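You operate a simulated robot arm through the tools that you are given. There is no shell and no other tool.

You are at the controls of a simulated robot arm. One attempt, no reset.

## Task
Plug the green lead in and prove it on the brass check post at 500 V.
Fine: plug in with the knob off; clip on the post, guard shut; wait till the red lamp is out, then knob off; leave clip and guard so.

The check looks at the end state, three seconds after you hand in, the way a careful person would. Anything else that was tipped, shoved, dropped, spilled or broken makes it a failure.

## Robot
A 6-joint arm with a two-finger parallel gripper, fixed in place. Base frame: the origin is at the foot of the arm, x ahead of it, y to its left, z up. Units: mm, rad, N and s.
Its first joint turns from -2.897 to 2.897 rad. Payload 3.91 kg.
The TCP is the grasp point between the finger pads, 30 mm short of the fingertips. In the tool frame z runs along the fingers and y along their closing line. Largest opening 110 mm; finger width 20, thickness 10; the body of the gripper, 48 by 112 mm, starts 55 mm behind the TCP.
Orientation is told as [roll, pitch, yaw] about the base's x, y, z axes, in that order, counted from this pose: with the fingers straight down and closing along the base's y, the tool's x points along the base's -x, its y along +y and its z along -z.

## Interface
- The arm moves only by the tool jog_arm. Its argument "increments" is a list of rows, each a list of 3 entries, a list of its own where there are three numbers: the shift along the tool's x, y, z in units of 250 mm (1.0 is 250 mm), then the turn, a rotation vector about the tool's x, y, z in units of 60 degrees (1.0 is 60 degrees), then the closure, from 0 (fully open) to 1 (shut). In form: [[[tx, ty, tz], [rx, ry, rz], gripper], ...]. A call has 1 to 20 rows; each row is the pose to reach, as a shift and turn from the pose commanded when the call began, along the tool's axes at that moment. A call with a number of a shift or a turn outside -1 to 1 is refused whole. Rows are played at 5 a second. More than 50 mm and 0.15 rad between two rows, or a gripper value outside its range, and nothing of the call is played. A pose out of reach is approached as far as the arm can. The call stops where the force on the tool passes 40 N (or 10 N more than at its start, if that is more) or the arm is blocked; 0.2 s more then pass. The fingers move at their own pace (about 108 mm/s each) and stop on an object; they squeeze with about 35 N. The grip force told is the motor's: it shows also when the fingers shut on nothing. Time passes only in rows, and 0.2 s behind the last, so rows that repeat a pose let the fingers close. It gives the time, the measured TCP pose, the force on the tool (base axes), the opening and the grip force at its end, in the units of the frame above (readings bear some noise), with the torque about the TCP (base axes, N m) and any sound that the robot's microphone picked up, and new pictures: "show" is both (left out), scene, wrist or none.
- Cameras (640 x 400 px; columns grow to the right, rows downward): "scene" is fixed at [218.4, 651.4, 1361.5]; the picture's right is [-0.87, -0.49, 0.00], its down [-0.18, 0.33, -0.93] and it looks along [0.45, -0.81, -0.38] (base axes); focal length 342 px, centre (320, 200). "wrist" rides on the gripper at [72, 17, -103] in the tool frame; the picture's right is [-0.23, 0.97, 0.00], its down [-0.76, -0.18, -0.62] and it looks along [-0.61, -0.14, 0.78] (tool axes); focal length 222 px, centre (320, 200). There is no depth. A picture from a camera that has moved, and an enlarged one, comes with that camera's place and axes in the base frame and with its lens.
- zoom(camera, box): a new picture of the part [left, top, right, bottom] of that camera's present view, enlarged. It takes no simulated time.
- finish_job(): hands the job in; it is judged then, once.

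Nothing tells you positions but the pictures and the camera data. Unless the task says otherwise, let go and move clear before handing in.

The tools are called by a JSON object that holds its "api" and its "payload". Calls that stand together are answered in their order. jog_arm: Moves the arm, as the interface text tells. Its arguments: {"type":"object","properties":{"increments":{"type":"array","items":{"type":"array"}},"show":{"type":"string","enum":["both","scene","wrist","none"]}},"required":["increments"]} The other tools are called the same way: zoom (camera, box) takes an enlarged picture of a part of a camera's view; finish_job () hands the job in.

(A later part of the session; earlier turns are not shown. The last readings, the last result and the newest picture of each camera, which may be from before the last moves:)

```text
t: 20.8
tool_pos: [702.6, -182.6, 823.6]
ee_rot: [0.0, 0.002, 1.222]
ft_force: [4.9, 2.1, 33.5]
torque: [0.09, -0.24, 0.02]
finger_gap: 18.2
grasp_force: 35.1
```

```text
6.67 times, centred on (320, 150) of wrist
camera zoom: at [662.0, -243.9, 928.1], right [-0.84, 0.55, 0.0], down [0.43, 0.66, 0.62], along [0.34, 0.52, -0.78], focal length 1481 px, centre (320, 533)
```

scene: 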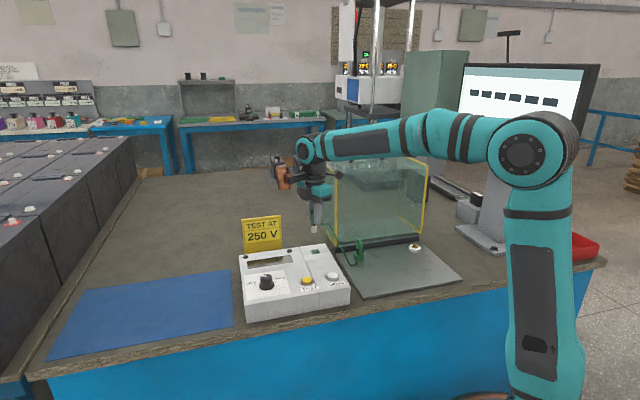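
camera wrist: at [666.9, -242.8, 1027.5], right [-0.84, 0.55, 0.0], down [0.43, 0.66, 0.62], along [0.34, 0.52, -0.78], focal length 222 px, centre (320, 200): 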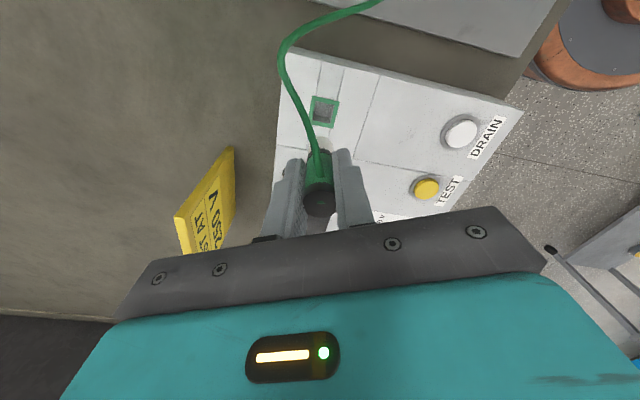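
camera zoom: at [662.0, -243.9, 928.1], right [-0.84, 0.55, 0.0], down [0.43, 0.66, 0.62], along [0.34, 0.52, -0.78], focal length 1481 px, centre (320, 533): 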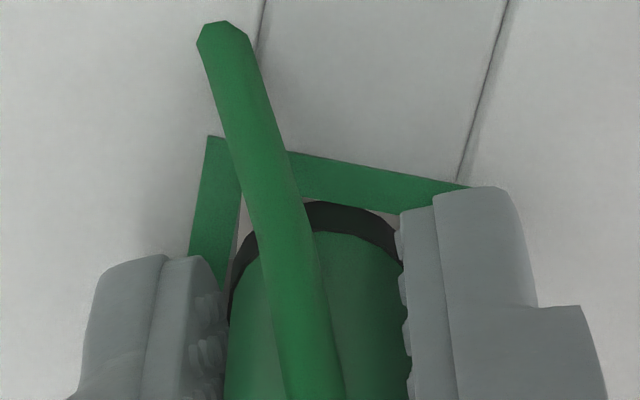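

The plug has bottomed at about 33 N and the fingers are starting to slide down it, so it is seated. I'll open, lift clear and look.

{"api": "jog_arm", "payload": {"increments": [[[0, 0, 0.004], [0, 0, 0], 0.7], [[0, 0, 0.002], [0, 0, 0], 0.5], [[0, 0, 0.0], [0, 0, 0], 0.4], [[0, 0, -0.1], [0, 0, 0], 0.4], [[0, 0, -0.25], [0, 0, 0], 0.4], [[0, 0, -0.42], [0, 0, 0], 0.4], [[0, 0, -0.55], [0, 0, 0], 0.4], [[0, 0, -0.55], [0, 0, 0], 0.4]], "show": "both"}}

{"api": "zoom", "payload": {"camera": "scene", "box": [290, 220, 350, 270]}}

{"api": "zoom", "payload": {"camera": "wrist", "box": [250, 60, 390, 180]}}

```text
t: 22.6
tool_pos: [702.8, -181.7, 961.3]
ee_rot: [0.002, 0.0, 1.221]
ft_force: [-0.8, -0.4, 0.0]
torque: [-0.02, 0.02, -0.02]
finger_gap: 66.1
grasp_force: 0.0
camera wrist: at [661.6, -244.2, 1066.2], right [-0.84, 0.55, 0.0], down [0.43, 0.66, 0.62], along [0.34, 0.52, -0.78], focal length 222 px, centre (320, 200)
```

scene: 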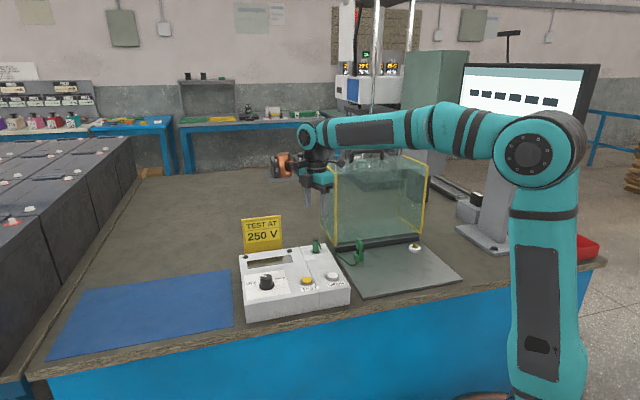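
wrist: 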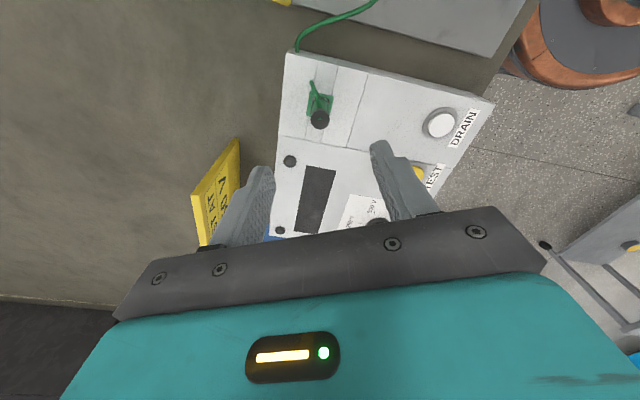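

```text
8.00 times, centred on (320, 245) of scene
camera zoom: at [218.4, 651.4, 1361.5], right [-0.87, -0.49, 0.0], down [-0.18, 0.33, -0.93], along [0.45, -0.81, -0.38], focal length 2736 px, centre (320, -160)
```

zoom: 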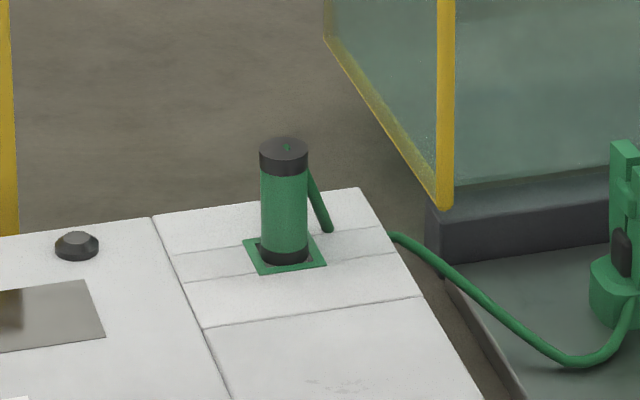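

```text
3.33 times, centred on (320, 120) of wrist
camera zoom: at [661.6, -244.2, 1066.2], right [-0.84, 0.55, 0.0], down [0.43, 0.66, 0.62], along [0.34, 0.52, -0.78], focal length 740 px, centre (320, 467)
```

zoom: 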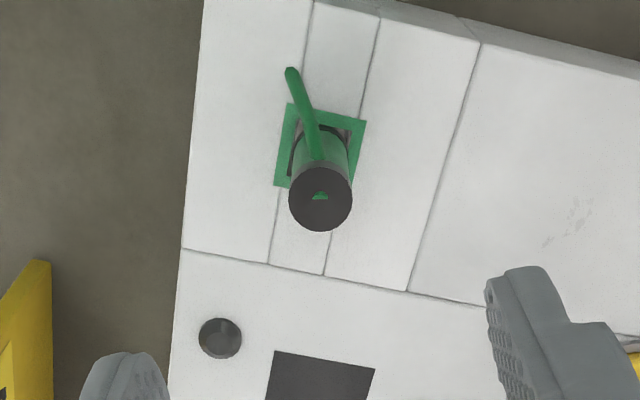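

The plug is seated upright in its socket and released. Next I'll look closely at the clip, post and guard.

{"api": "jog_arm", "payload": {"increments": [[[0.08, 0.04, -0.1], [0, 0, 0], 0.4], [[0.22, 0.11, -0.16], [0, 0, 0], 0.4], [[0.37, 0.185, -0.16], [0, 0, 0], 0.4], [[0.52, 0.26, -0.16], [0, 0, 0], 0.4], [[0.66, 0.33, -0.16], [0, 0, 0], 0.4], [[0.73, 0.373, -0.16], [0, 0, 0], 0.4], [[0.73, 0.373, -0.16], [0, 0, 0], 0.4]], "show": "both"}}

{"api": "zoom", "payload": {"camera": "wrist", "box": [200, 20, 440, 180]}}

{"api": "zoom", "payload": {"camera": "scene", "box": [330, 215, 440, 285]}}

```text
t: 24.2
tool_pos: [551.8, -320.3, 1000.5]
ee_rot: [0.001, 0.001, 1.223]
ft_force: [0.2, 0.4, 0.5]
torque: [0.0, -0.02, -0.02]
finger_gap: 65.9
grasp_force: 0.1
camera wrist: at [512.7, -383.5, 1104.9], right [-0.84, 0.55, 0.0], down [0.43, 0.66, 0.62], along [0.34, 0.52, -0.78], focal length 222 px, centre (320, 200)
```

scene: 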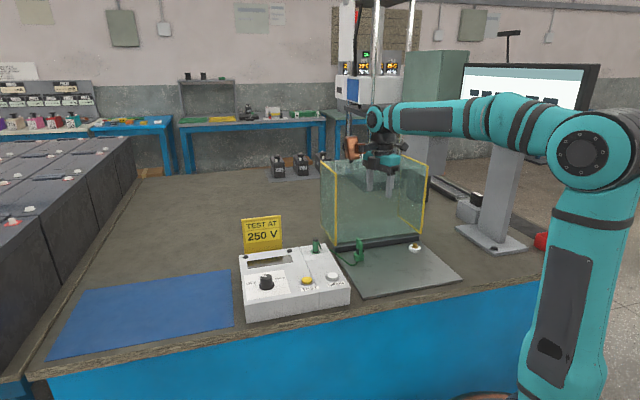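
wrist: 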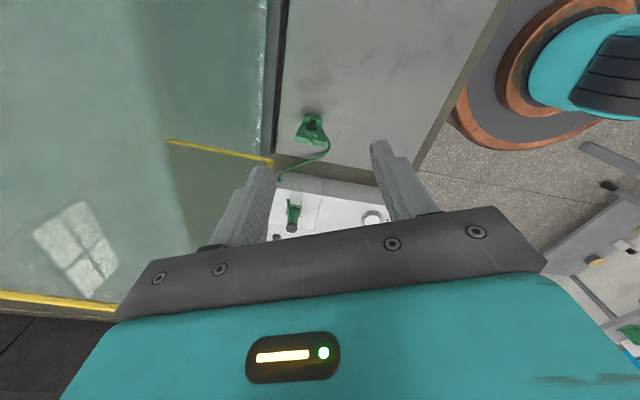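

```text
2.50 times, centred on (320, 100) of wrist
camera zoom: at [512.7, -383.5, 1104.9], right [-0.84, 0.55, 0.0], down [0.43, 0.66, 0.62], along [0.34, 0.52, -0.78], focal length 555 px, centre (320, 450)
```

zoom: 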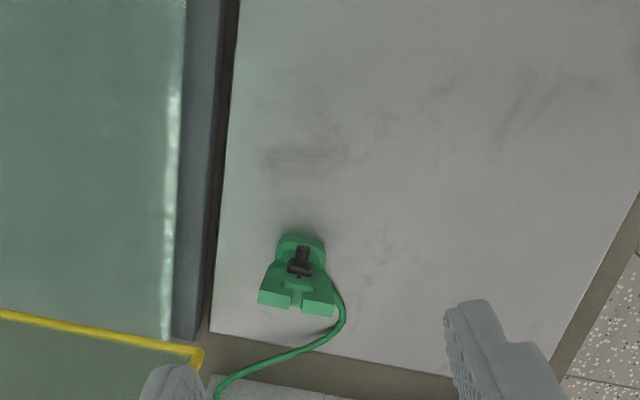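

```text
5.71 times, centred on (385, 250) of scene
camera zoom: at [218.4, 651.4, 1361.5], right [-0.87, -0.49, 0.0], down [-0.18, 0.33, -0.93], along [0.45, -0.81, -0.38], focal length 1954 px, centre (-51, -86)
```

zoom: 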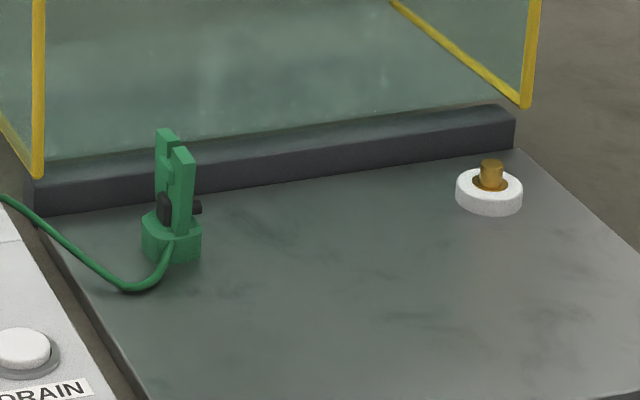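

{"api": "zoom", "payload": {"camera": "wrist", "box": [288, 105, 338, 155]}}

{"api": "zoom", "payload": {"camera": "scene", "box": [344, 232, 374, 266]}}

{"api": "zoom", "payload": {"camera": "scene", "box": [400, 232, 430, 262]}}

```text
8.00 times, centred on (313, 130) of wrist
camera zoom: at [512.7, -383.5, 1104.9], right [-0.84, 0.55, 0.0], down [0.43, 0.66, 0.62], along [0.34, 0.52, -0.78], focal length 1777 px, centre (376, 760)
```

zoom: 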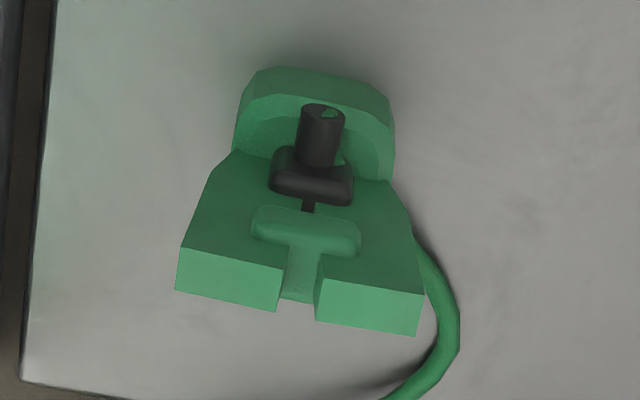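

```text
11.76 times, centred on (359, 249) of scene
camera zoom: at [218.4, 651.4, 1361.5], right [-0.87, -0.49, 0.0], down [-0.18, 0.33, -0.93], along [0.45, -0.81, -0.38], focal length 4024 px, centre (-139, -376)
```

zoom: 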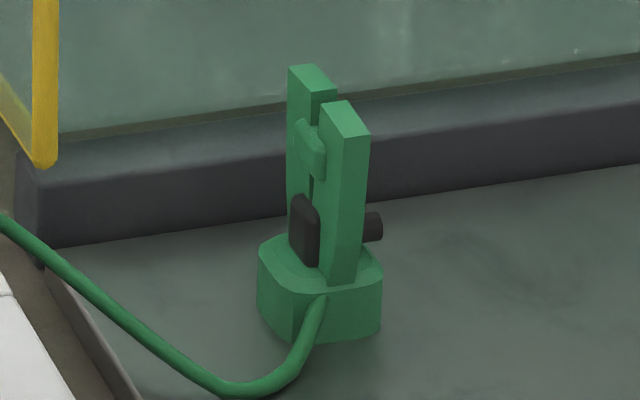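

```text
13.33 times, centred on (415, 247) of scene
camera zoom: at [218.4, 651.4, 1361.5], right [-0.87, -0.49, 0.0], down [-0.18, 0.33, -0.93], along [0.45, -0.81, -0.38], focal length 4560 px, centre (-947, -427)
```

zoom: 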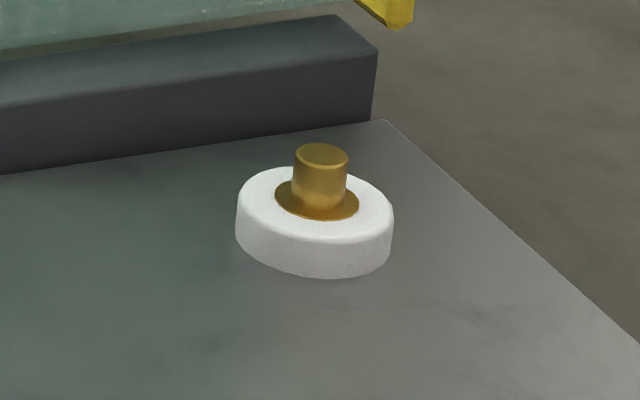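

The clip stands at about (591, -287) with two handles spaced across the guard bar, and the post is a short brass stud in a white insulator. I'll align the gripper over the clip so it closes across the handles.

{"api": "jog_arm", "payload": {"increments": [[[-0.04, -0.02, 0], [0, 0, 0.1], 0.2], [[-0.1, -0.06, 0.1], [0, 0, 0.2], 0.2], [[-0.15, -0.09, 0.2], [0, 0, 0.32], 0.2], [[-0.177, -0.102, 0.34], [0, 0, 0.408], 0.2], [[-0.177, -0.102, 0.4], [0, 0, 0.408], 0.2], [[-0.177, -0.102, 0.4], [0, 0, 0.408], 0.2]], "show": "both"}}

{"api": "zoom", "payload": {"camera": "wrist", "box": [270, 80, 370, 170]}}

{"api": "zoom", "payload": {"camera": "scene", "box": [300, 150, 420, 270]}}

```text
t: 25.1
tool_pos: [589.4, -290.8, 941.3]
ee_rot: [-0.015, -0.005, 0.84]
ft_force: [-3.9, 3.2, 19.7]
torque: [-0.39, -2.46, 0.33]
finger_gap: 88.1
grasp_force: 0.0
stopped in row 4: the force on the tool passed its limit at 65 N (the readings are from after the stop); the commanded pose is now the measured one
camera wrist: at [527.3, -332.5, 1044.7], right [-0.57, 0.82, -0.01], down [0.63, 0.45, 0.63], along [0.52, 0.35, -0.78], focal length 222 px, centre (320, 200)
```

scene: 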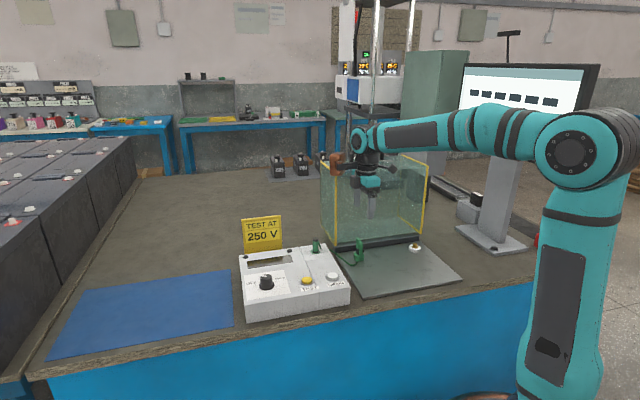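
wrist: 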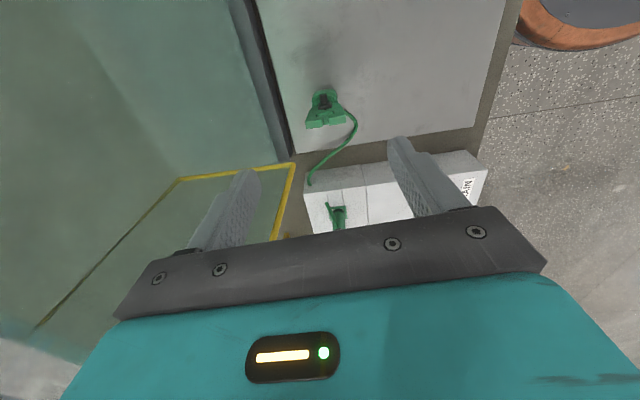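

```text
4.44 times, centred on (320, 125) of wrist
camera zoom: at [527.3, -332.5, 1044.7], right [-0.57, 0.82, -0.01], down [0.63, 0.45, 0.63], along [0.52, 0.35, -0.78], focal length 987 px, centre (320, 533)
```

zoom: 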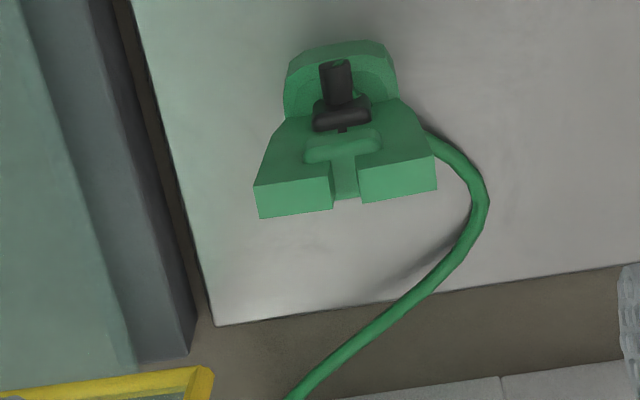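

```text
3.33 times, centred on (360, 210) of scene
camera zoom: at [218.4, 651.4, 1361.5], right [-0.87, -0.49, 0.0], down [-0.18, 0.33, -0.93], along [0.45, -0.81, -0.38], focal length 1140 px, centre (187, 167)
```

zoom: 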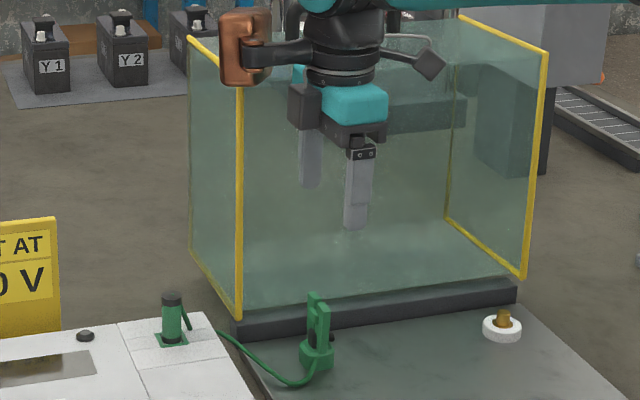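

The offset copper block on the wrist touched the top of the guard corner and the arm stopped. I'll lift straight up right away, then turn the tool so that block faces away from the guard.

{"api": "jog_arm", "payload": {"increments": [[[0, 0, -0.05], [0, 0, 0], 0.2], [[0, 0, -0.15], [0, 0, 0], 0.2], [[0, 0, -0.3], [0, 0, 0], 0.2], [[0, 0, -0.46], [0, 0, 0], 0.2], [[0, 0.1, -0.46], [0, 0, 0], 0.2], [[0, 0.25, -0.46], [0, 0, 0], 0.2], [[0, 0.25, -0.46], [0, 0, 0], 0.2]], "show": "both"}}

{"api": "zoom", "payload": {"camera": "scene", "box": [300, 130, 440, 270]}}

```text
t: 26.8
tool_pos: [540.8, -247.9, 1052.9]
ee_rot: [-0.011, -0.004, 0.842]
ft_force: [0.0, 0.1, 0.2]
torque: [0.02, 0.03, 0.02]
finger_gap: 88.2
grasp_force: 0.1
camera wrist: at [480.4, -290.6, 1157.3], right [-0.57, 0.82, -0.01], down [0.63, 0.45, 0.63], along [0.52, 0.35, -0.78], focal length 222 px, centre (320, 200)
```

scene: 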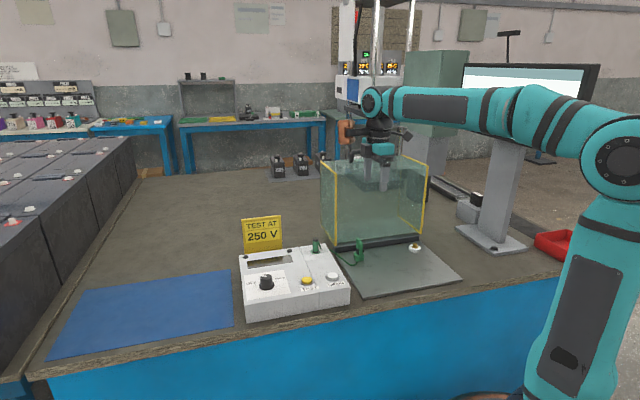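
wrist: 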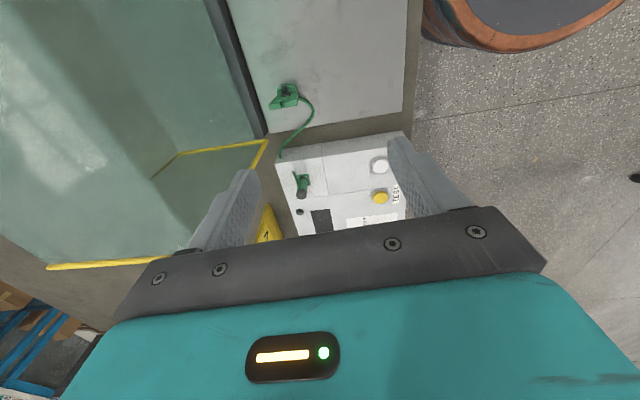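

```text
2.86 times, centred on (370, 200) of scene
camera zoom: at [218.4, 651.4, 1361.5], right [-0.87, -0.49, 0.0], down [-0.18, 0.33, -0.93], along [0.45, -0.81, -0.38], focal length 977 px, centre (177, 200)
```

zoom: 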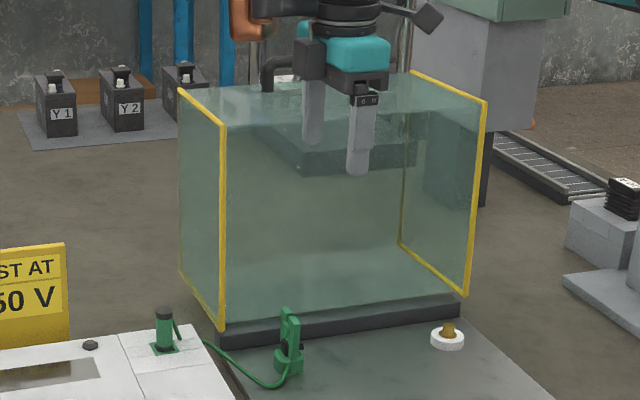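

{"api": "jog_arm", "payload": {"increments": [[[0, 0, 0], [0, 0, 0.14], 0.2], [[0, 0, 0], [0, 0, 0.28], 0.2], [[0, 0, 0], [0, 0, 0.42], 0.2], [[0, 0, 0], [0, 0, 0.56], 0.2], [[0, 0, 0], [0, 0, 0.7], 0.2], [[0, 0, 0], [0, 0, 0.84], 0.2], [[0, 0, 0], [0, 0, 1.0], 0.2], [[0, 0, 0], [0, 0, 1.0], 0.2]], "show": "none"}}

{"api": "jog_arm", "payload": {"increments": [[[0, 0, 0], [0, 0, 0.14], 0.2], [[0, 0, 0], [0, 0, 0.28], 0.2], [[0, 0, 0], [0, 0, 0.42], 0.2], [[0, 0, 0], [0, 0, 0.56], 0.2], [[0, 0, 0], [0, 0, 0.7], 0.2], [[0, 0, 0], [0, 0, 0.84], 0.2], [[0, 0, 0], [0, 0, 0.98], 0.2], [[0, 0, 0], [0, 0, 1.0], 0.2], [[0, 0, 0], [0, 0, 1.0], 0.2]], "show": "none"}}

{"api": "jog_arm", "payload": {"increments": [[[0, 0, 0], [0, 0, 0.14], 0.2], [[0, 0, 0], [0, 0, 0.28], 0.2], [[0, 0, 0], [0, 0, 0.42], 0.2], [[0, 0, 0], [0, 0, 0.56], 0.2], [[0, 0, 0], [0, 0, 0.7], 0.2], [[0, 0, 0], [0, 0, 0.84], 0.2], [[0, 0, 0], [0, 0, 0.98], 0.2], [[0, 0, 0], [0, 0, 1.0], 0.2], [[0, 0, 0], [0, 0, 1.0], 0.2]], "show": "both"}}

```text
refused: row 7 steps farther than a row can; nothing moved
```

```text
t: 28.8
tool_pos: [542.1, -249.5, 1052.9]
ee_rot: [-0.001, -0.012, -0.207]
ft_force: [0.8, -0.3, -1.4]
torque: [-0.01, -0.01, 0.0]
finger_gap: 87.9
grasp_force: 0.0
```

```text
t: 30.8
tool_pos: [542.3, -249.0, 1052.3]
ee_rot: [0.008, -0.008, -1.255]
ft_force: [-0.3, 0.8, -0.1]
torque: [0.0, 0.02, -0.01]
finger_gap: 88.1
grasp_force: 0.1
camera wrist: at [534.1, -174.2, 1156.6], right [1.0, 0.09, 0.01], down [0.06, -0.78, 0.63], along [0.06, -0.62, -0.78], focal length 222 px, centre (320, 200)
```

scene: 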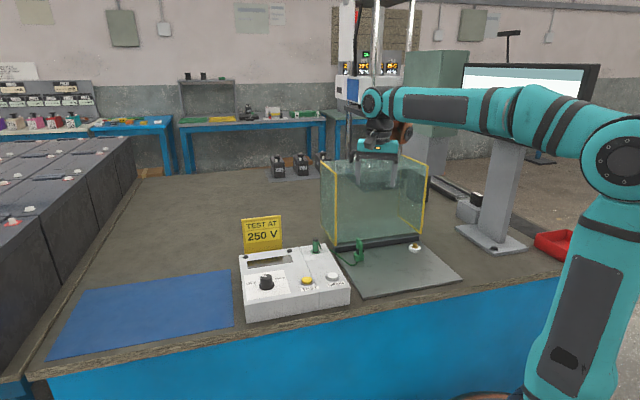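
wrist: 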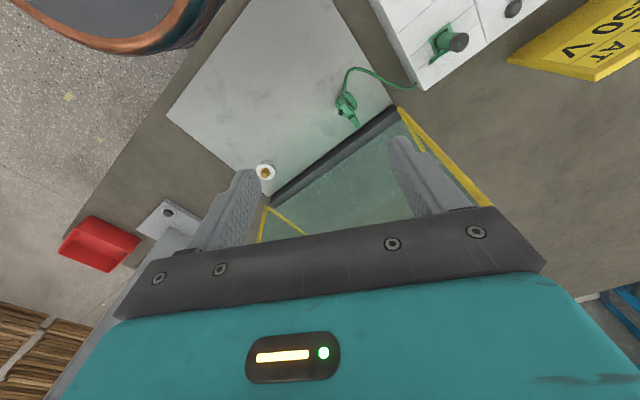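

{"api": "zoom", "payload": {"camera": "wrist", "box": [230, 70, 390, 200]}}

{"api": "jog_arm", "payload": {"increments": [[[0, 0, 0], [0, 0, 0.14], 0.2], [[0, 0, 0], [0, 0, 0.28], 0.2], [[0, 0, 0], [0, 0, 0.42], 0.2], [[0, 0, 0], [0, 0, 0.56], 0.2], [[0, 0, 0], [0, 0, 0.7], 0.2], [[0, 0, 0], [0, 0, 0.84], 0.2], [[0, 0, 0], [0, 0, 0.98], 0.2], [[0, 0, 0], [0, 0, 1.0], 0.2], [[0, 0, 0], [0, 0, 1.0], 0.2]], "show": "both"}}

```text
3.08 times, centred on (310, 135) of wrist
camera zoom: at [534.1, -174.2, 1156.6], right [1.0, 0.09, 0.01], down [0.06, -0.78, 0.63], along [0.06, -0.62, -0.78], focal length 684 px, centre (351, 400)
```

zoom: 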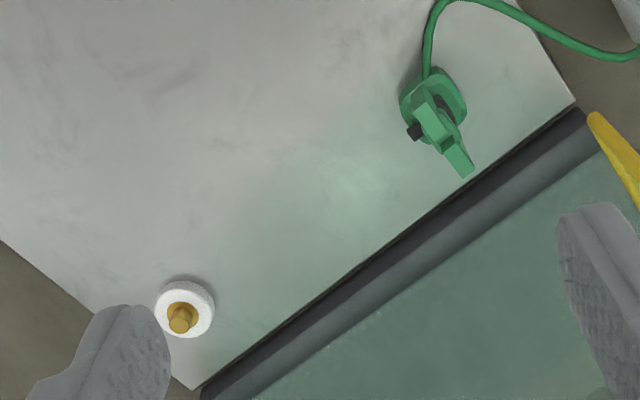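

```text
t: 32.8
tool_pos: [540.9, -247.7, 1053.6]
ee_rot: [0.013, 0.004, -2.303]
ft_force: [0.1, 0.0, 0.9]
torque: [0.01, 0.03, 0.01]
finger_gap: 87.9
grasp_force: 0.0
camera wrist: at [601.8, -204.8, 1158.0], right [0.57, -0.82, 0.01], down [-0.65, -0.45, 0.62], along [-0.5, -0.36, -0.79], focal length 222 px, centre (320, 200)
```

scene: 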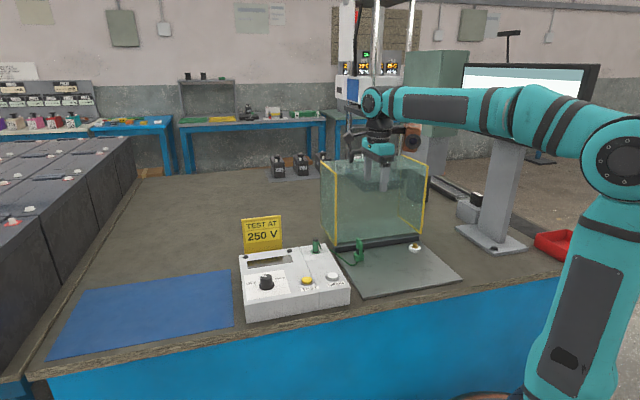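
wrist: 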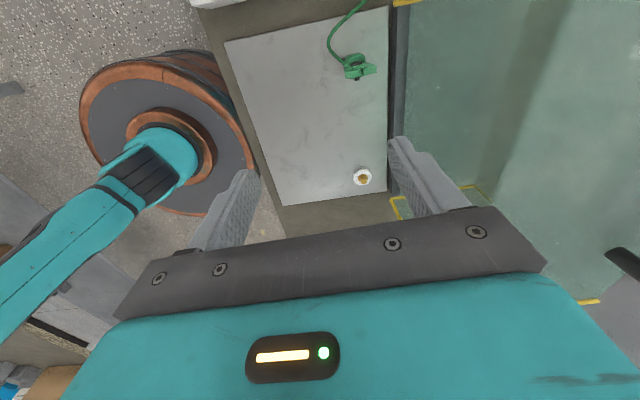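

{"api": "zoom", "payload": {"camera": "wrist", "box": [335, 45, 385, 95]}}

{"api": "zoom", "payload": {"camera": "wrist", "box": [335, 155, 385, 205]}}

```text
8.00 times, centred on (360, 70) of wrist
camera zoom: at [601.8, -204.8, 1158.0], right [0.57, -0.82, 0.01], down [-0.65, -0.45, 0.62], along [-0.5, -0.36, -0.79], focal length 1777 px, centre (0, 1240)
```

zoom: 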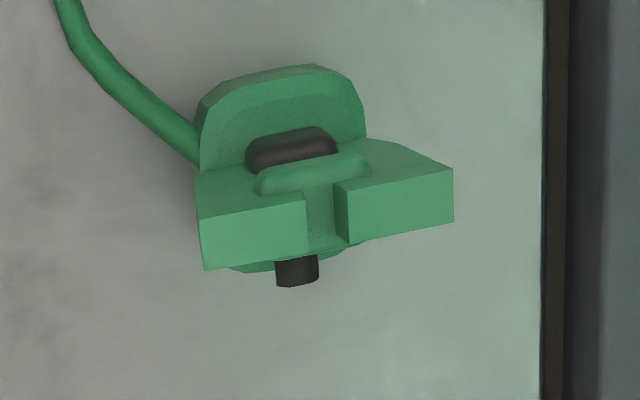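

```text
8.00 times, centred on (360, 180) of wrist
camera zoom: at [601.8, -204.8, 1158.0], right [0.57, -0.82, 0.01], down [-0.65, -0.45, 0.62], along [-0.5, -0.36, -0.79], focal length 1777 px, centre (0, 360)
```

zoom: 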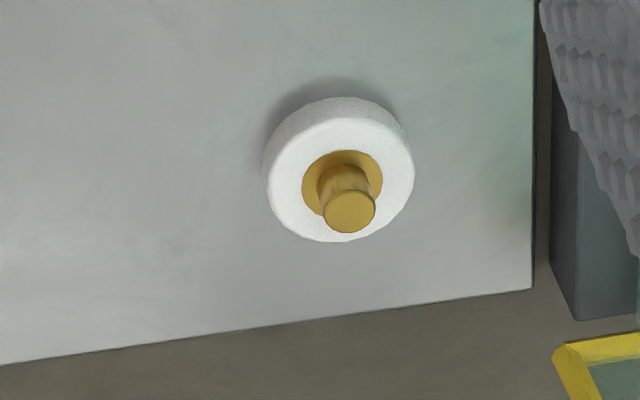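

{"api": "jog_arm", "payload": {"increments": [[[0.005, 0.06, 0], [0.0124, -0.0038, 0.057], 0.2], [[0.01, 0.12, 0], [0.0124, -0.0038, 0.057], 0.2], [[0.015, 0.18, 0.1], [0.0124, -0.0038, 0.057], 0.2], [[0.019, 0.244, 0.25], [0.0124, -0.0038, 0.057], 0.2], [[0.019, 0.244, 0.4], [0.0124, -0.0038, 0.057], 0.2], [[0.019, 0.244, 0.5], [0.0124, -0.0038, 0.057], 0.2], [[0.019, 0.244, 0.5], [0.0124, -0.0038, 0.057], 0.2]], "show": "both"}}

{"api": "zoom", "payload": {"camera": "scene", "box": [310, 150, 440, 270]}}

{"api": "zoom", "payload": {"camera": "wrist", "box": [270, 80, 370, 170]}}

```text
t: 34.4
tool_pos: [591.6, -285.8, 929.2]
ee_rot: [-0.002, 0.0, -2.36]
ft_force: [0.4, -0.9, -0.1]
torque: [-0.05, 0.02, 0.02]
finger_gap: 88.0
grasp_force: 0.0
camera wrist: at [655.1, -246.3, 1033.0], right [0.52, -0.85, 0.0], down [-0.67, -0.41, 0.62], along [-0.53, -0.33, -0.78], focal length 222 px, centre (320, 200)
```

scene: 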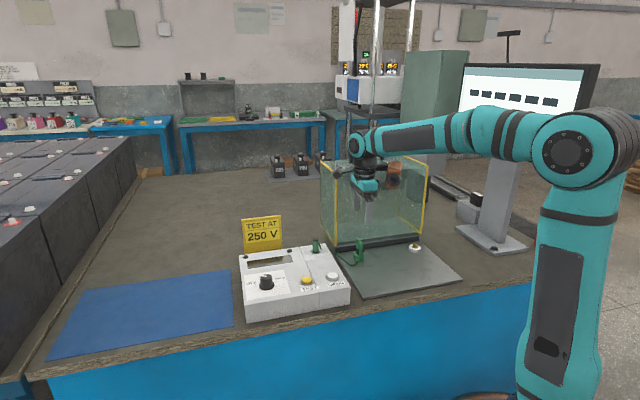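
wrist: 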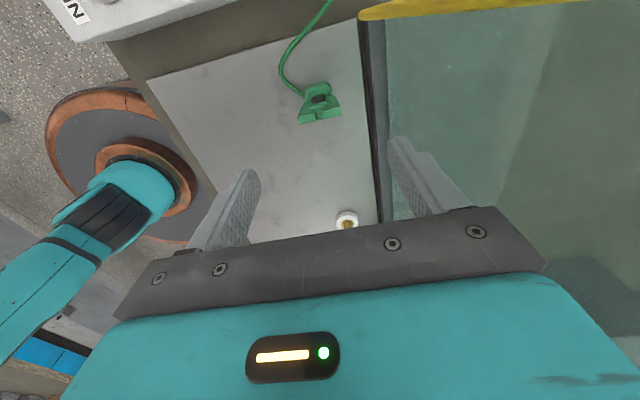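

```text
3.33 times, centred on (375, 210) of scene
camera zoom: at [218.4, 651.4, 1361.5], right [-0.87, -0.49, 0.0], down [-0.18, 0.33, -0.93], along [0.45, -0.81, -0.38], focal length 1140 px, centre (137, 167)
```

zoom: 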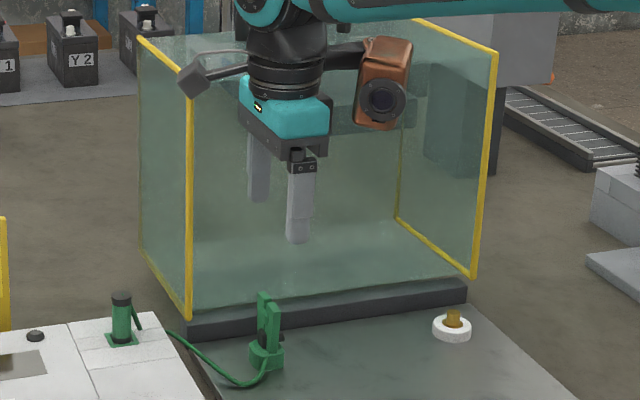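

```text
4.44 times, centred on (320, 125) of wrist
camera zoom: at [655.1, -246.3, 1033.0], right [0.52, -0.85, 0.0], down [-0.67, -0.41, 0.62], along [-0.53, -0.33, -0.78], focal length 987 px, centre (320, 533)
```

zoom: 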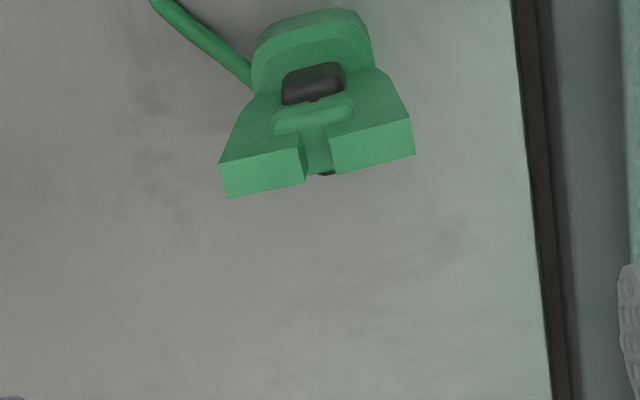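

The gripper is centred on the handles (44 mm span). I'll descend so the fingers straddle the handle tops.

{"api": "jog_arm", "payload": {"increments": [[[0.004, 0, 0.16], [0, 0, 0], 0.2], [[0.004, 0, 0.32], [0, 0, 0], 0.2], [[0.004, 0, 0.42], [0, 0, 0], 0.2], [[0.004, 0, 0.51], [0, 0, 0], 0.2], [[0.004, 0, 0.51], [0, 0, 0], 0.2]], "show": "both"}}

{"api": "zoom", "payload": {"camera": "scene", "box": [320, 190, 420, 270]}}

{"api": "zoom", "payload": {"camera": "wrist", "box": [240, 90, 400, 230]}}

```text
t: 35.5
tool_pos: [591.9, -286.6, 801.6]
ee_rot: [-0.001, 0.0, -2.358]
ft_force: [0.2, 0.6, -0.2]
torque: [0.02, -0.03, 0.01]
finger_gap: 88.1
grasp_force: 0.0
camera wrist: at [655.5, -247.0, 905.7], right [0.52, -0.85, 0.0], down [-0.67, -0.41, 0.62], along [-0.53, -0.33, -0.78], focal length 222 px, centre (320, 200)
```

scene: 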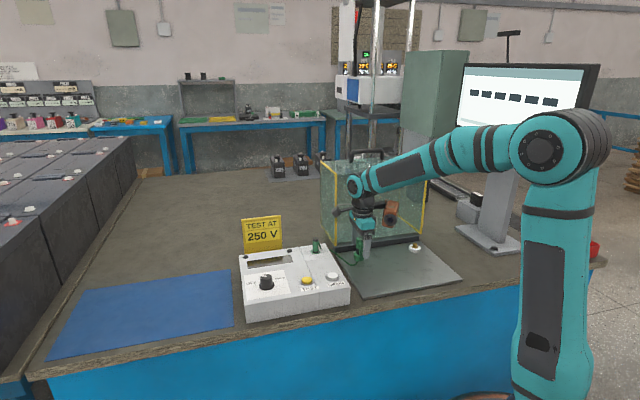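
wrist: 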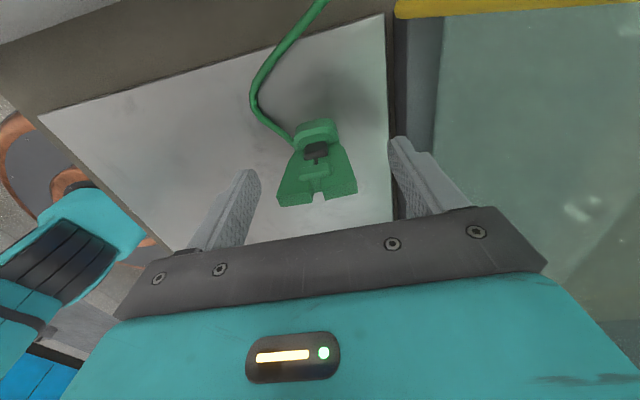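

```text
5.00 times, centred on (370, 230) of scene
camera zoom: at [218.4, 651.4, 1361.5], right [-0.87, -0.49, 0.0], down [-0.18, 0.33, -0.93], along [0.45, -0.81, -0.38], focal length 1710 px, centre (70, 50)
```

zoom: 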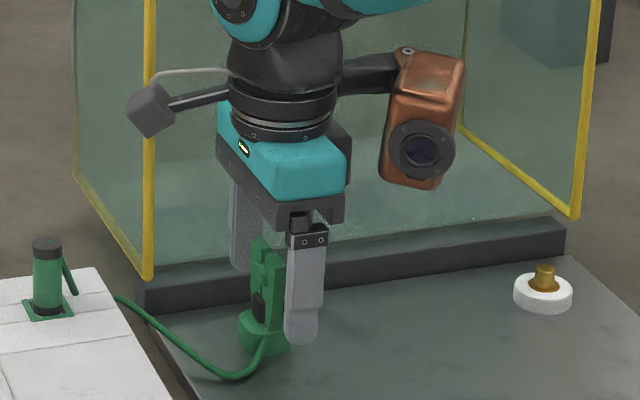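

```text
2.86 times, centred on (320, 160) of wrist
camera zoom: at [655.5, -247.0, 905.7], right [0.52, -0.85, 0.0], down [-0.67, -0.41, 0.62], along [-0.53, -0.33, -0.78], focal length 635 px, centre (320, 314)
```

zoom: 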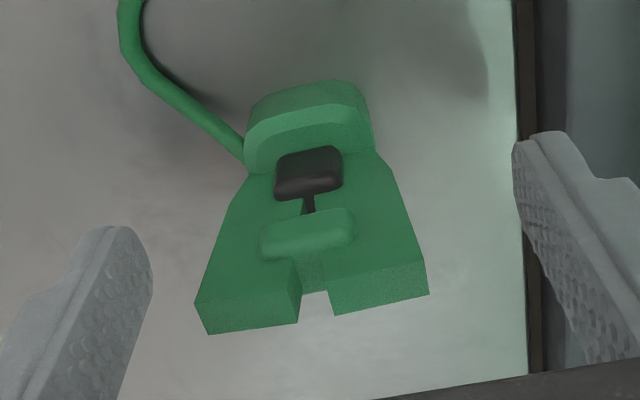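

{"api": "jog_arm", "payload": {"increments": [[[0.004, 0, 0], [0, 0, 0], 0.4], [[0.004, 0, 0], [0, 0, 0], 0.55], [[0.004, 0, 0], [0, 0, 0], 0.62], [[0.004, 0, 0], [0, 0, 0], 0.66], [[0.004, 0, 0], [0, 0, 0], 0.7], [[0.004, 0, 0], [0, 0, 0], 0.7]], "show": "none"}}

{"api": "zoom", "payload": {"camera": "wrist", "box": [240, 90, 400, 230]}}

{"api": "zoom", "payload": {"camera": "scene", "box": [340, 225, 380, 270]}}

```text
t: 37.0
tool_pos: [593.1, -284.5, 800.3]
ee_rot: [-0.002, 0.001, -2.361]
ft_force: [-0.6, 0.1, 0.2]
torque: [-0.01, -0.01, 0.0]
finger_gap: 33.0
grasp_force: 0.1
```

```text
2.86 times, centred on (320, 160) of wrist
camera zoom: at [656.1, -245.6, 905.7], right [0.52, -0.85, 0.0], down [-0.67, -0.41, 0.62], along [-0.53, -0.33, -0.78], focal length 635 px, centre (320, 314)
```

zoom: 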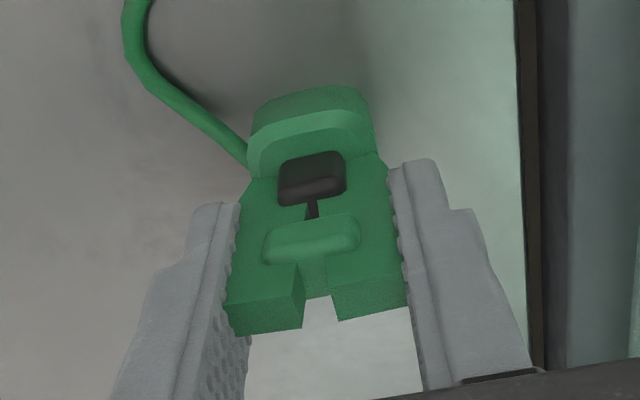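

```text
8.89 times, centred on (360, 248) of scene
camera zoom: at [218.4, 651.4, 1361.5], right [-0.87, -0.49, 0.0], down [-0.18, 0.33, -0.93], along [0.45, -0.81, -0.38], focal length 3040 px, centre (-36, -222)
```

zoom: 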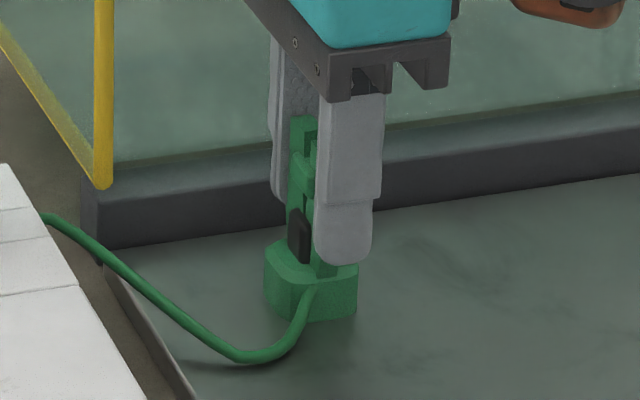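

{"api": "jog_arm", "payload": {"increments": [[[0, 0, 0], [0, 0, 0], 0.75], [[0, 0, 0], [0, 0, 0], 0.8], [[0, 0, 0], [0, 0, 0], 0.85], [[0, 0, 0], [0, 0, 0], 0.85]], "show": "none"}}

{"api": "zoom", "payload": {"camera": "wrist", "box": [240, 90, 400, 230]}}

{"api": "zoom", "payload": {"camera": "scene", "box": [340, 225, 380, 270]}}

```text
t: 38.0
tool_pos: [593.1, -283.9, 801.0]
ee_rot: [-0.001, 0.001, -2.359]
ft_force: [0.1, 0.4, 1.3]
torque: [-0.04, 0.02, 0.01]
finger_gap: 31.5
grasp_force: 34.4
```

```text
2.86 times, centred on (320, 160) of wrist
camera zoom: at [656.1, -245.6, 905.7], right [0.52, -0.85, 0.0], down [-0.67, -0.41, 0.62], along [-0.53, -0.33, -0.78], focal length 635 px, centre (320, 314)
```

zoom: 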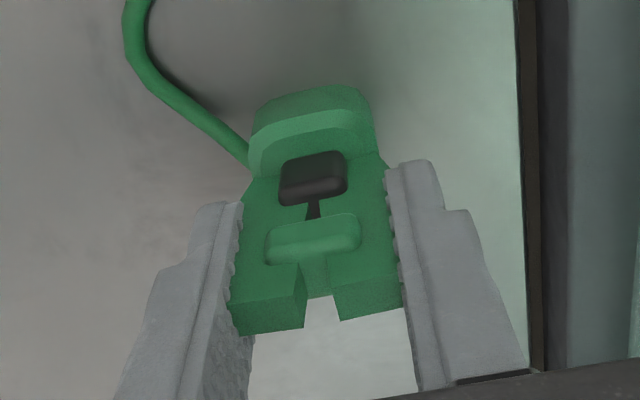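

```text
8.89 times, centred on (360, 248) of scene
camera zoom: at [218.4, 651.4, 1361.5], right [-0.87, -0.49, 0.0], down [-0.18, 0.33, -0.93], along [0.45, -0.81, -0.38], focal length 3040 px, centre (-36, -222)
```

zoom: 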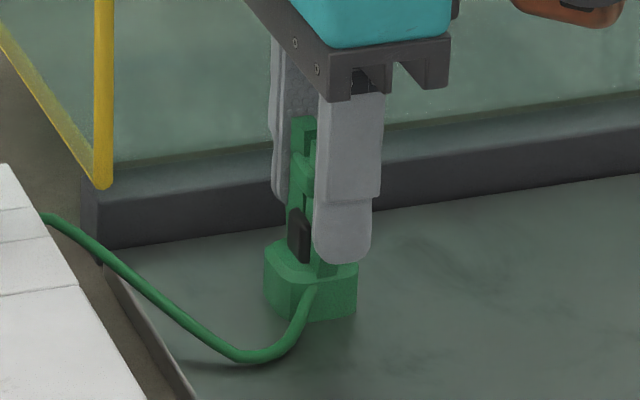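

The clip is gripped (31.5 mm, 34 N). I'll lift it and carry it parallel to the guard bar toward the post at about (442, -434).

{"api": "jog_arm", "payload": {"increments": [[[0, 0, -0.04], [0, 0, 0], 0.85], [[0, 0, -0.12], [0, 0, 0], 0.85], [[0, 0, -0.22], [0, 0, 0], 0.85], [[-0.1, 0, -0.24], [0, 0, 0], 0.85], [[-0.25, 0, -0.24], [0, 0, 0], 0.85], [[-0.4, 0, -0.24], [0, 0, 0], 0.85], [[-0.55, 0, -0.24], [0, 0, 0], 0.85], [[-0.7, 0, -0.24], [0, 0, 0], 0.85], [[-0.8, 0, -0.24], [0, 0, 0], 0.85], [[-0.8, 0, -0.24], [0, 0, 0], 0.85]], "show": "both"}}

{"api": "zoom", "payload": {"camera": "wrist", "box": [260, 90, 380, 210]}}

{"api": "zoom", "payload": {"camera": "scene", "box": [380, 215, 440, 265]}}

```text
t: 40.1
tool_pos: [448.7, -425.6, 860.9]
ee_rot: [-0.002, 0.001, -2.358]
ft_force: [-0.5, 0.5, -0.4]
torque: [-0.02, -0.01, -0.03]
finger_gap: 31.5
grasp_force: 34.5
camera wrist: at [513.1, -386.8, 965.0], right [0.52, -0.85, 0.0], down [-0.67, -0.41, 0.62], along [-0.53, -0.33, -0.78], focal length 222 px, centre (320, 200)
```

scene: 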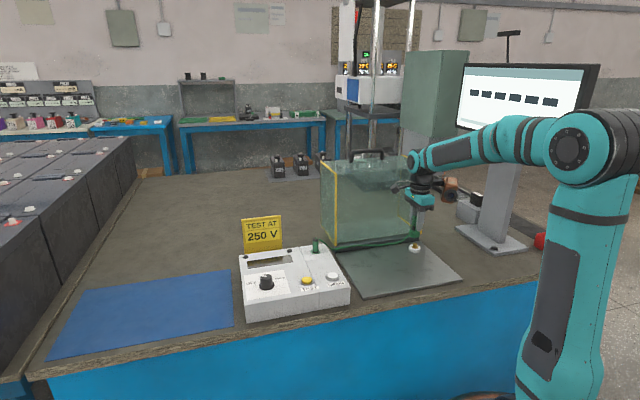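
wrist: 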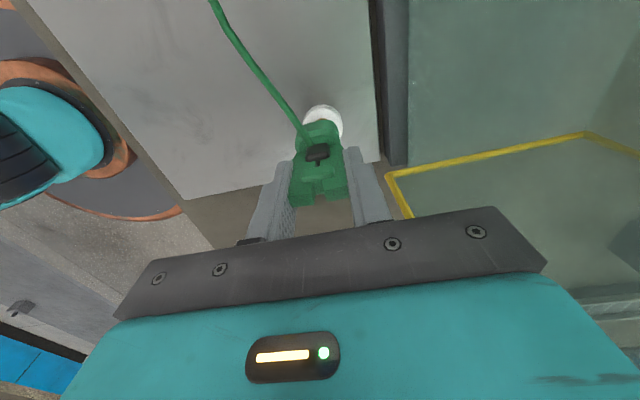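

```text
3.33 times, centred on (320, 150) of wrist
camera zoom: at [513.1, -386.8, 965.0], right [0.52, -0.85, 0.0], down [-0.67, -0.41, 0.62], along [-0.53, -0.33, -0.78], focal length 740 px, centre (320, 367)
```

zoom: 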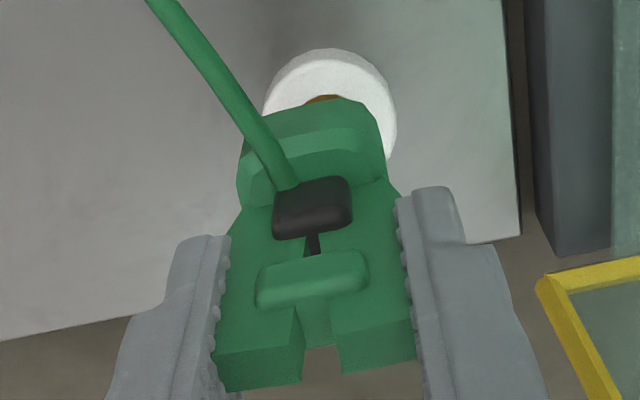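

```text
8.00 times, centred on (410, 240) of scene
camera zoom: at [218.4, 651.4, 1361.5], right [-0.87, -0.49, 0.0], down [-0.18, 0.33, -0.93], along [0.45, -0.81, -0.38], focal length 2736 px, centre (-400, -120)
```

zoom: 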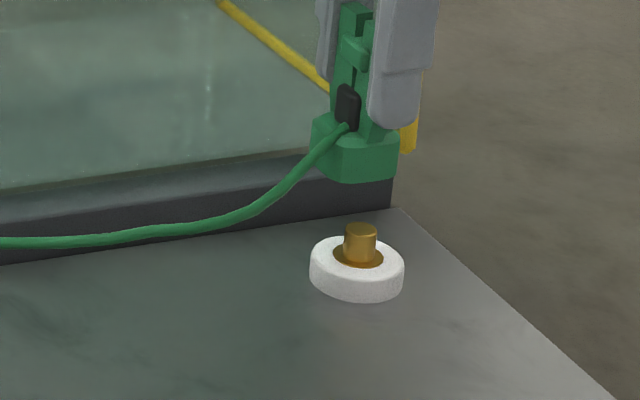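

{"api": "zoom", "payload": {"camera": "scene", "box": [396, 224, 430, 258]}}

{"api": "zoom", "payload": {"camera": "wrist", "box": [295, 95, 345, 145]}}

```text
11.76 times, centred on (413, 241) of scene
camera zoom: at [218.4, 651.4, 1361.5], right [-0.87, -0.49, 0.0], down [-0.18, 0.33, -0.93], along [0.45, -0.81, -0.38], focal length 4024 px, centre (-774, -282)
```

zoom: 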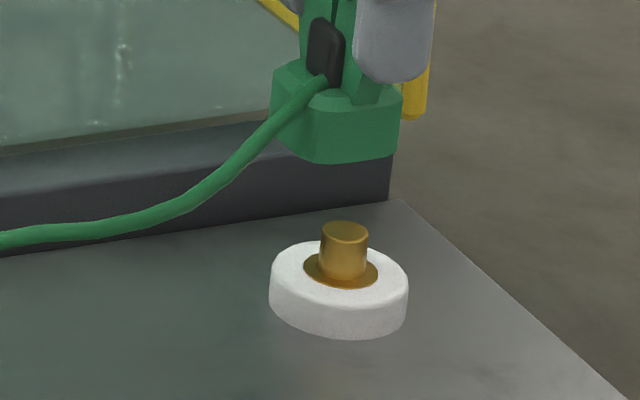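

```text
8.00 times, centred on (320, 120) of wrist
camera zoom: at [513.1, -386.8, 965.0], right [0.52, -0.85, 0.0], down [-0.67, -0.41, 0.62], along [-0.53, -0.33, -0.78], focal length 1777 px, centre (320, 840)
```

zoom: 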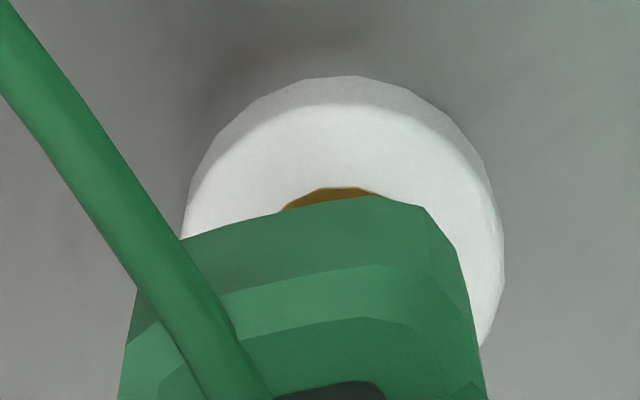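

{"api": "jog_arm", "payload": {"increments": [[[-0.02, 0.006, 0], [0, 0, 0], 0.85], [[-0.02, 0.006, 0.05], [0, 0, 0], 0.85], [[-0.02, 0.006, 0.1], [0, 0, 0], 0.85], [[-0.02, 0.006, 0.1], [0, 0, 0], 0.85]], "show": "none"}}

{"api": "zoom", "payload": {"camera": "scene", "box": [396, 224, 430, 258]}}

{"api": "zoom", "payload": {"camera": "wrist", "box": [295, 95, 345, 145]}}

```text
t: 41.1
tool_pos: [448.7, -429.4, 834.7]
ee_rot: [-0.001, 0.001, -2.361]
ft_force: [-0.2, 0.3, -1.5]
torque: [-0.03, 0.02, -0.03]
finger_gap: 31.6
grasp_force: 35.2
```

```text
11.76 times, centred on (413, 241) of scene
camera zoom: at [218.4, 651.4, 1361.5], right [-0.87, -0.49, 0.0], down [-0.18, 0.33, -0.93], along [0.45, -0.81, -0.38], focal length 4024 px, centre (-774, -282)
```

zoom: 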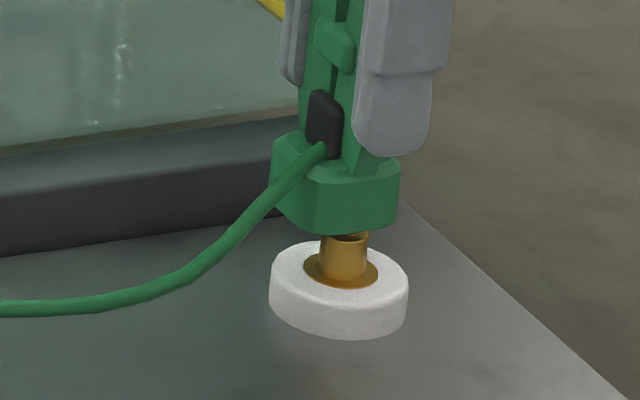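

```text
8.00 times, centred on (320, 120) of wrist
camera zoom: at [512.0, -391.3, 939.7], right [0.52, -0.85, 0.0], down [-0.67, -0.41, 0.62], along [-0.53, -0.33, -0.78], focal length 1777 px, centre (320, 840)
```

zoom: 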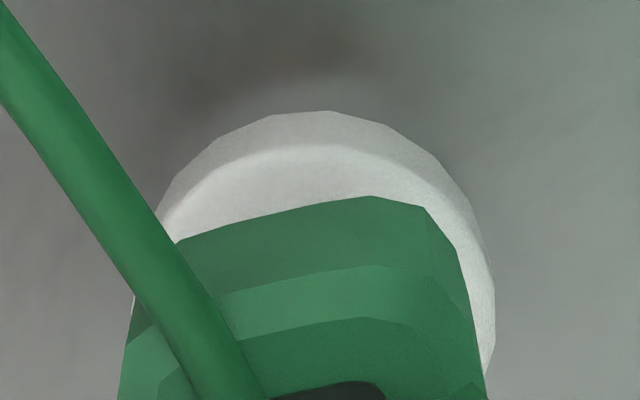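

{"api": "jog_arm", "payload": {"increments": [[[-0.008, -0.003, 0], [0, 0, 0], 0.85], [[-0.016, -0.0055, 0], [0, 0, 0], 0.85], [[-0.016, -0.0055, 0], [0, 0, 0], 0.85], [[-0.016, -0.0055, 0], [0, 0, 0], 0.85]], "show": "none"}}

{"api": "zoom", "payload": {"camera": "scene", "box": [403, 231, 427, 255]}}

{"api": "zoom", "payload": {"camera": "wrist", "box": [295, 105, 345, 155]}}

```text
t: 42.1
tool_pos: [443.8, -433.2, 834.4]
ee_rot: [-0.002, 0.001, -2.36]
ft_force: [0.2, 0.2, -1.0]
torque: [-0.02, 0.0, 0.03]
finger_gap: 31.5
grasp_force: 35.2
```

```text
16.00 times, centred on (415, 243) of scene
camera zoom: at [218.4, 651.4, 1361.5], right [-0.87, -0.49, 0.0], down [-0.18, 0.33, -0.93], along [0.45, -0.81, -0.38], focal length 5472 px, centre (-1200, -488)
```

zoom: 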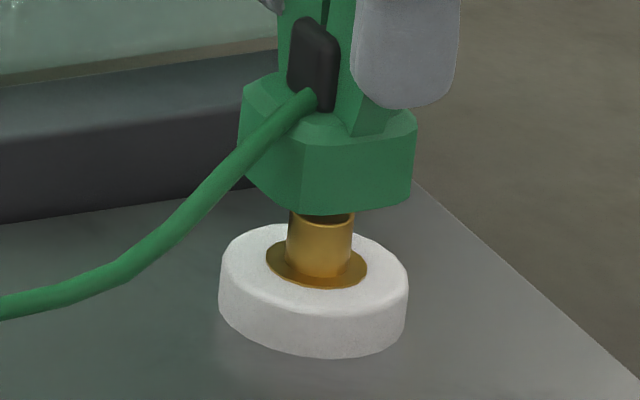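

```text
8.00 times, centred on (320, 130) of wrist
camera zoom: at [508.4, -393.4, 939.8], right [0.52, -0.85, 0.0], down [-0.67, -0.41, 0.62], along [-0.53, -0.33, -0.78], focal length 1777 px, centre (320, 760)
```

zoom: 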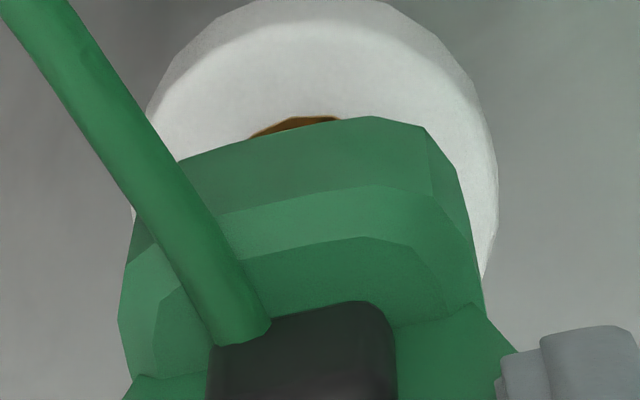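

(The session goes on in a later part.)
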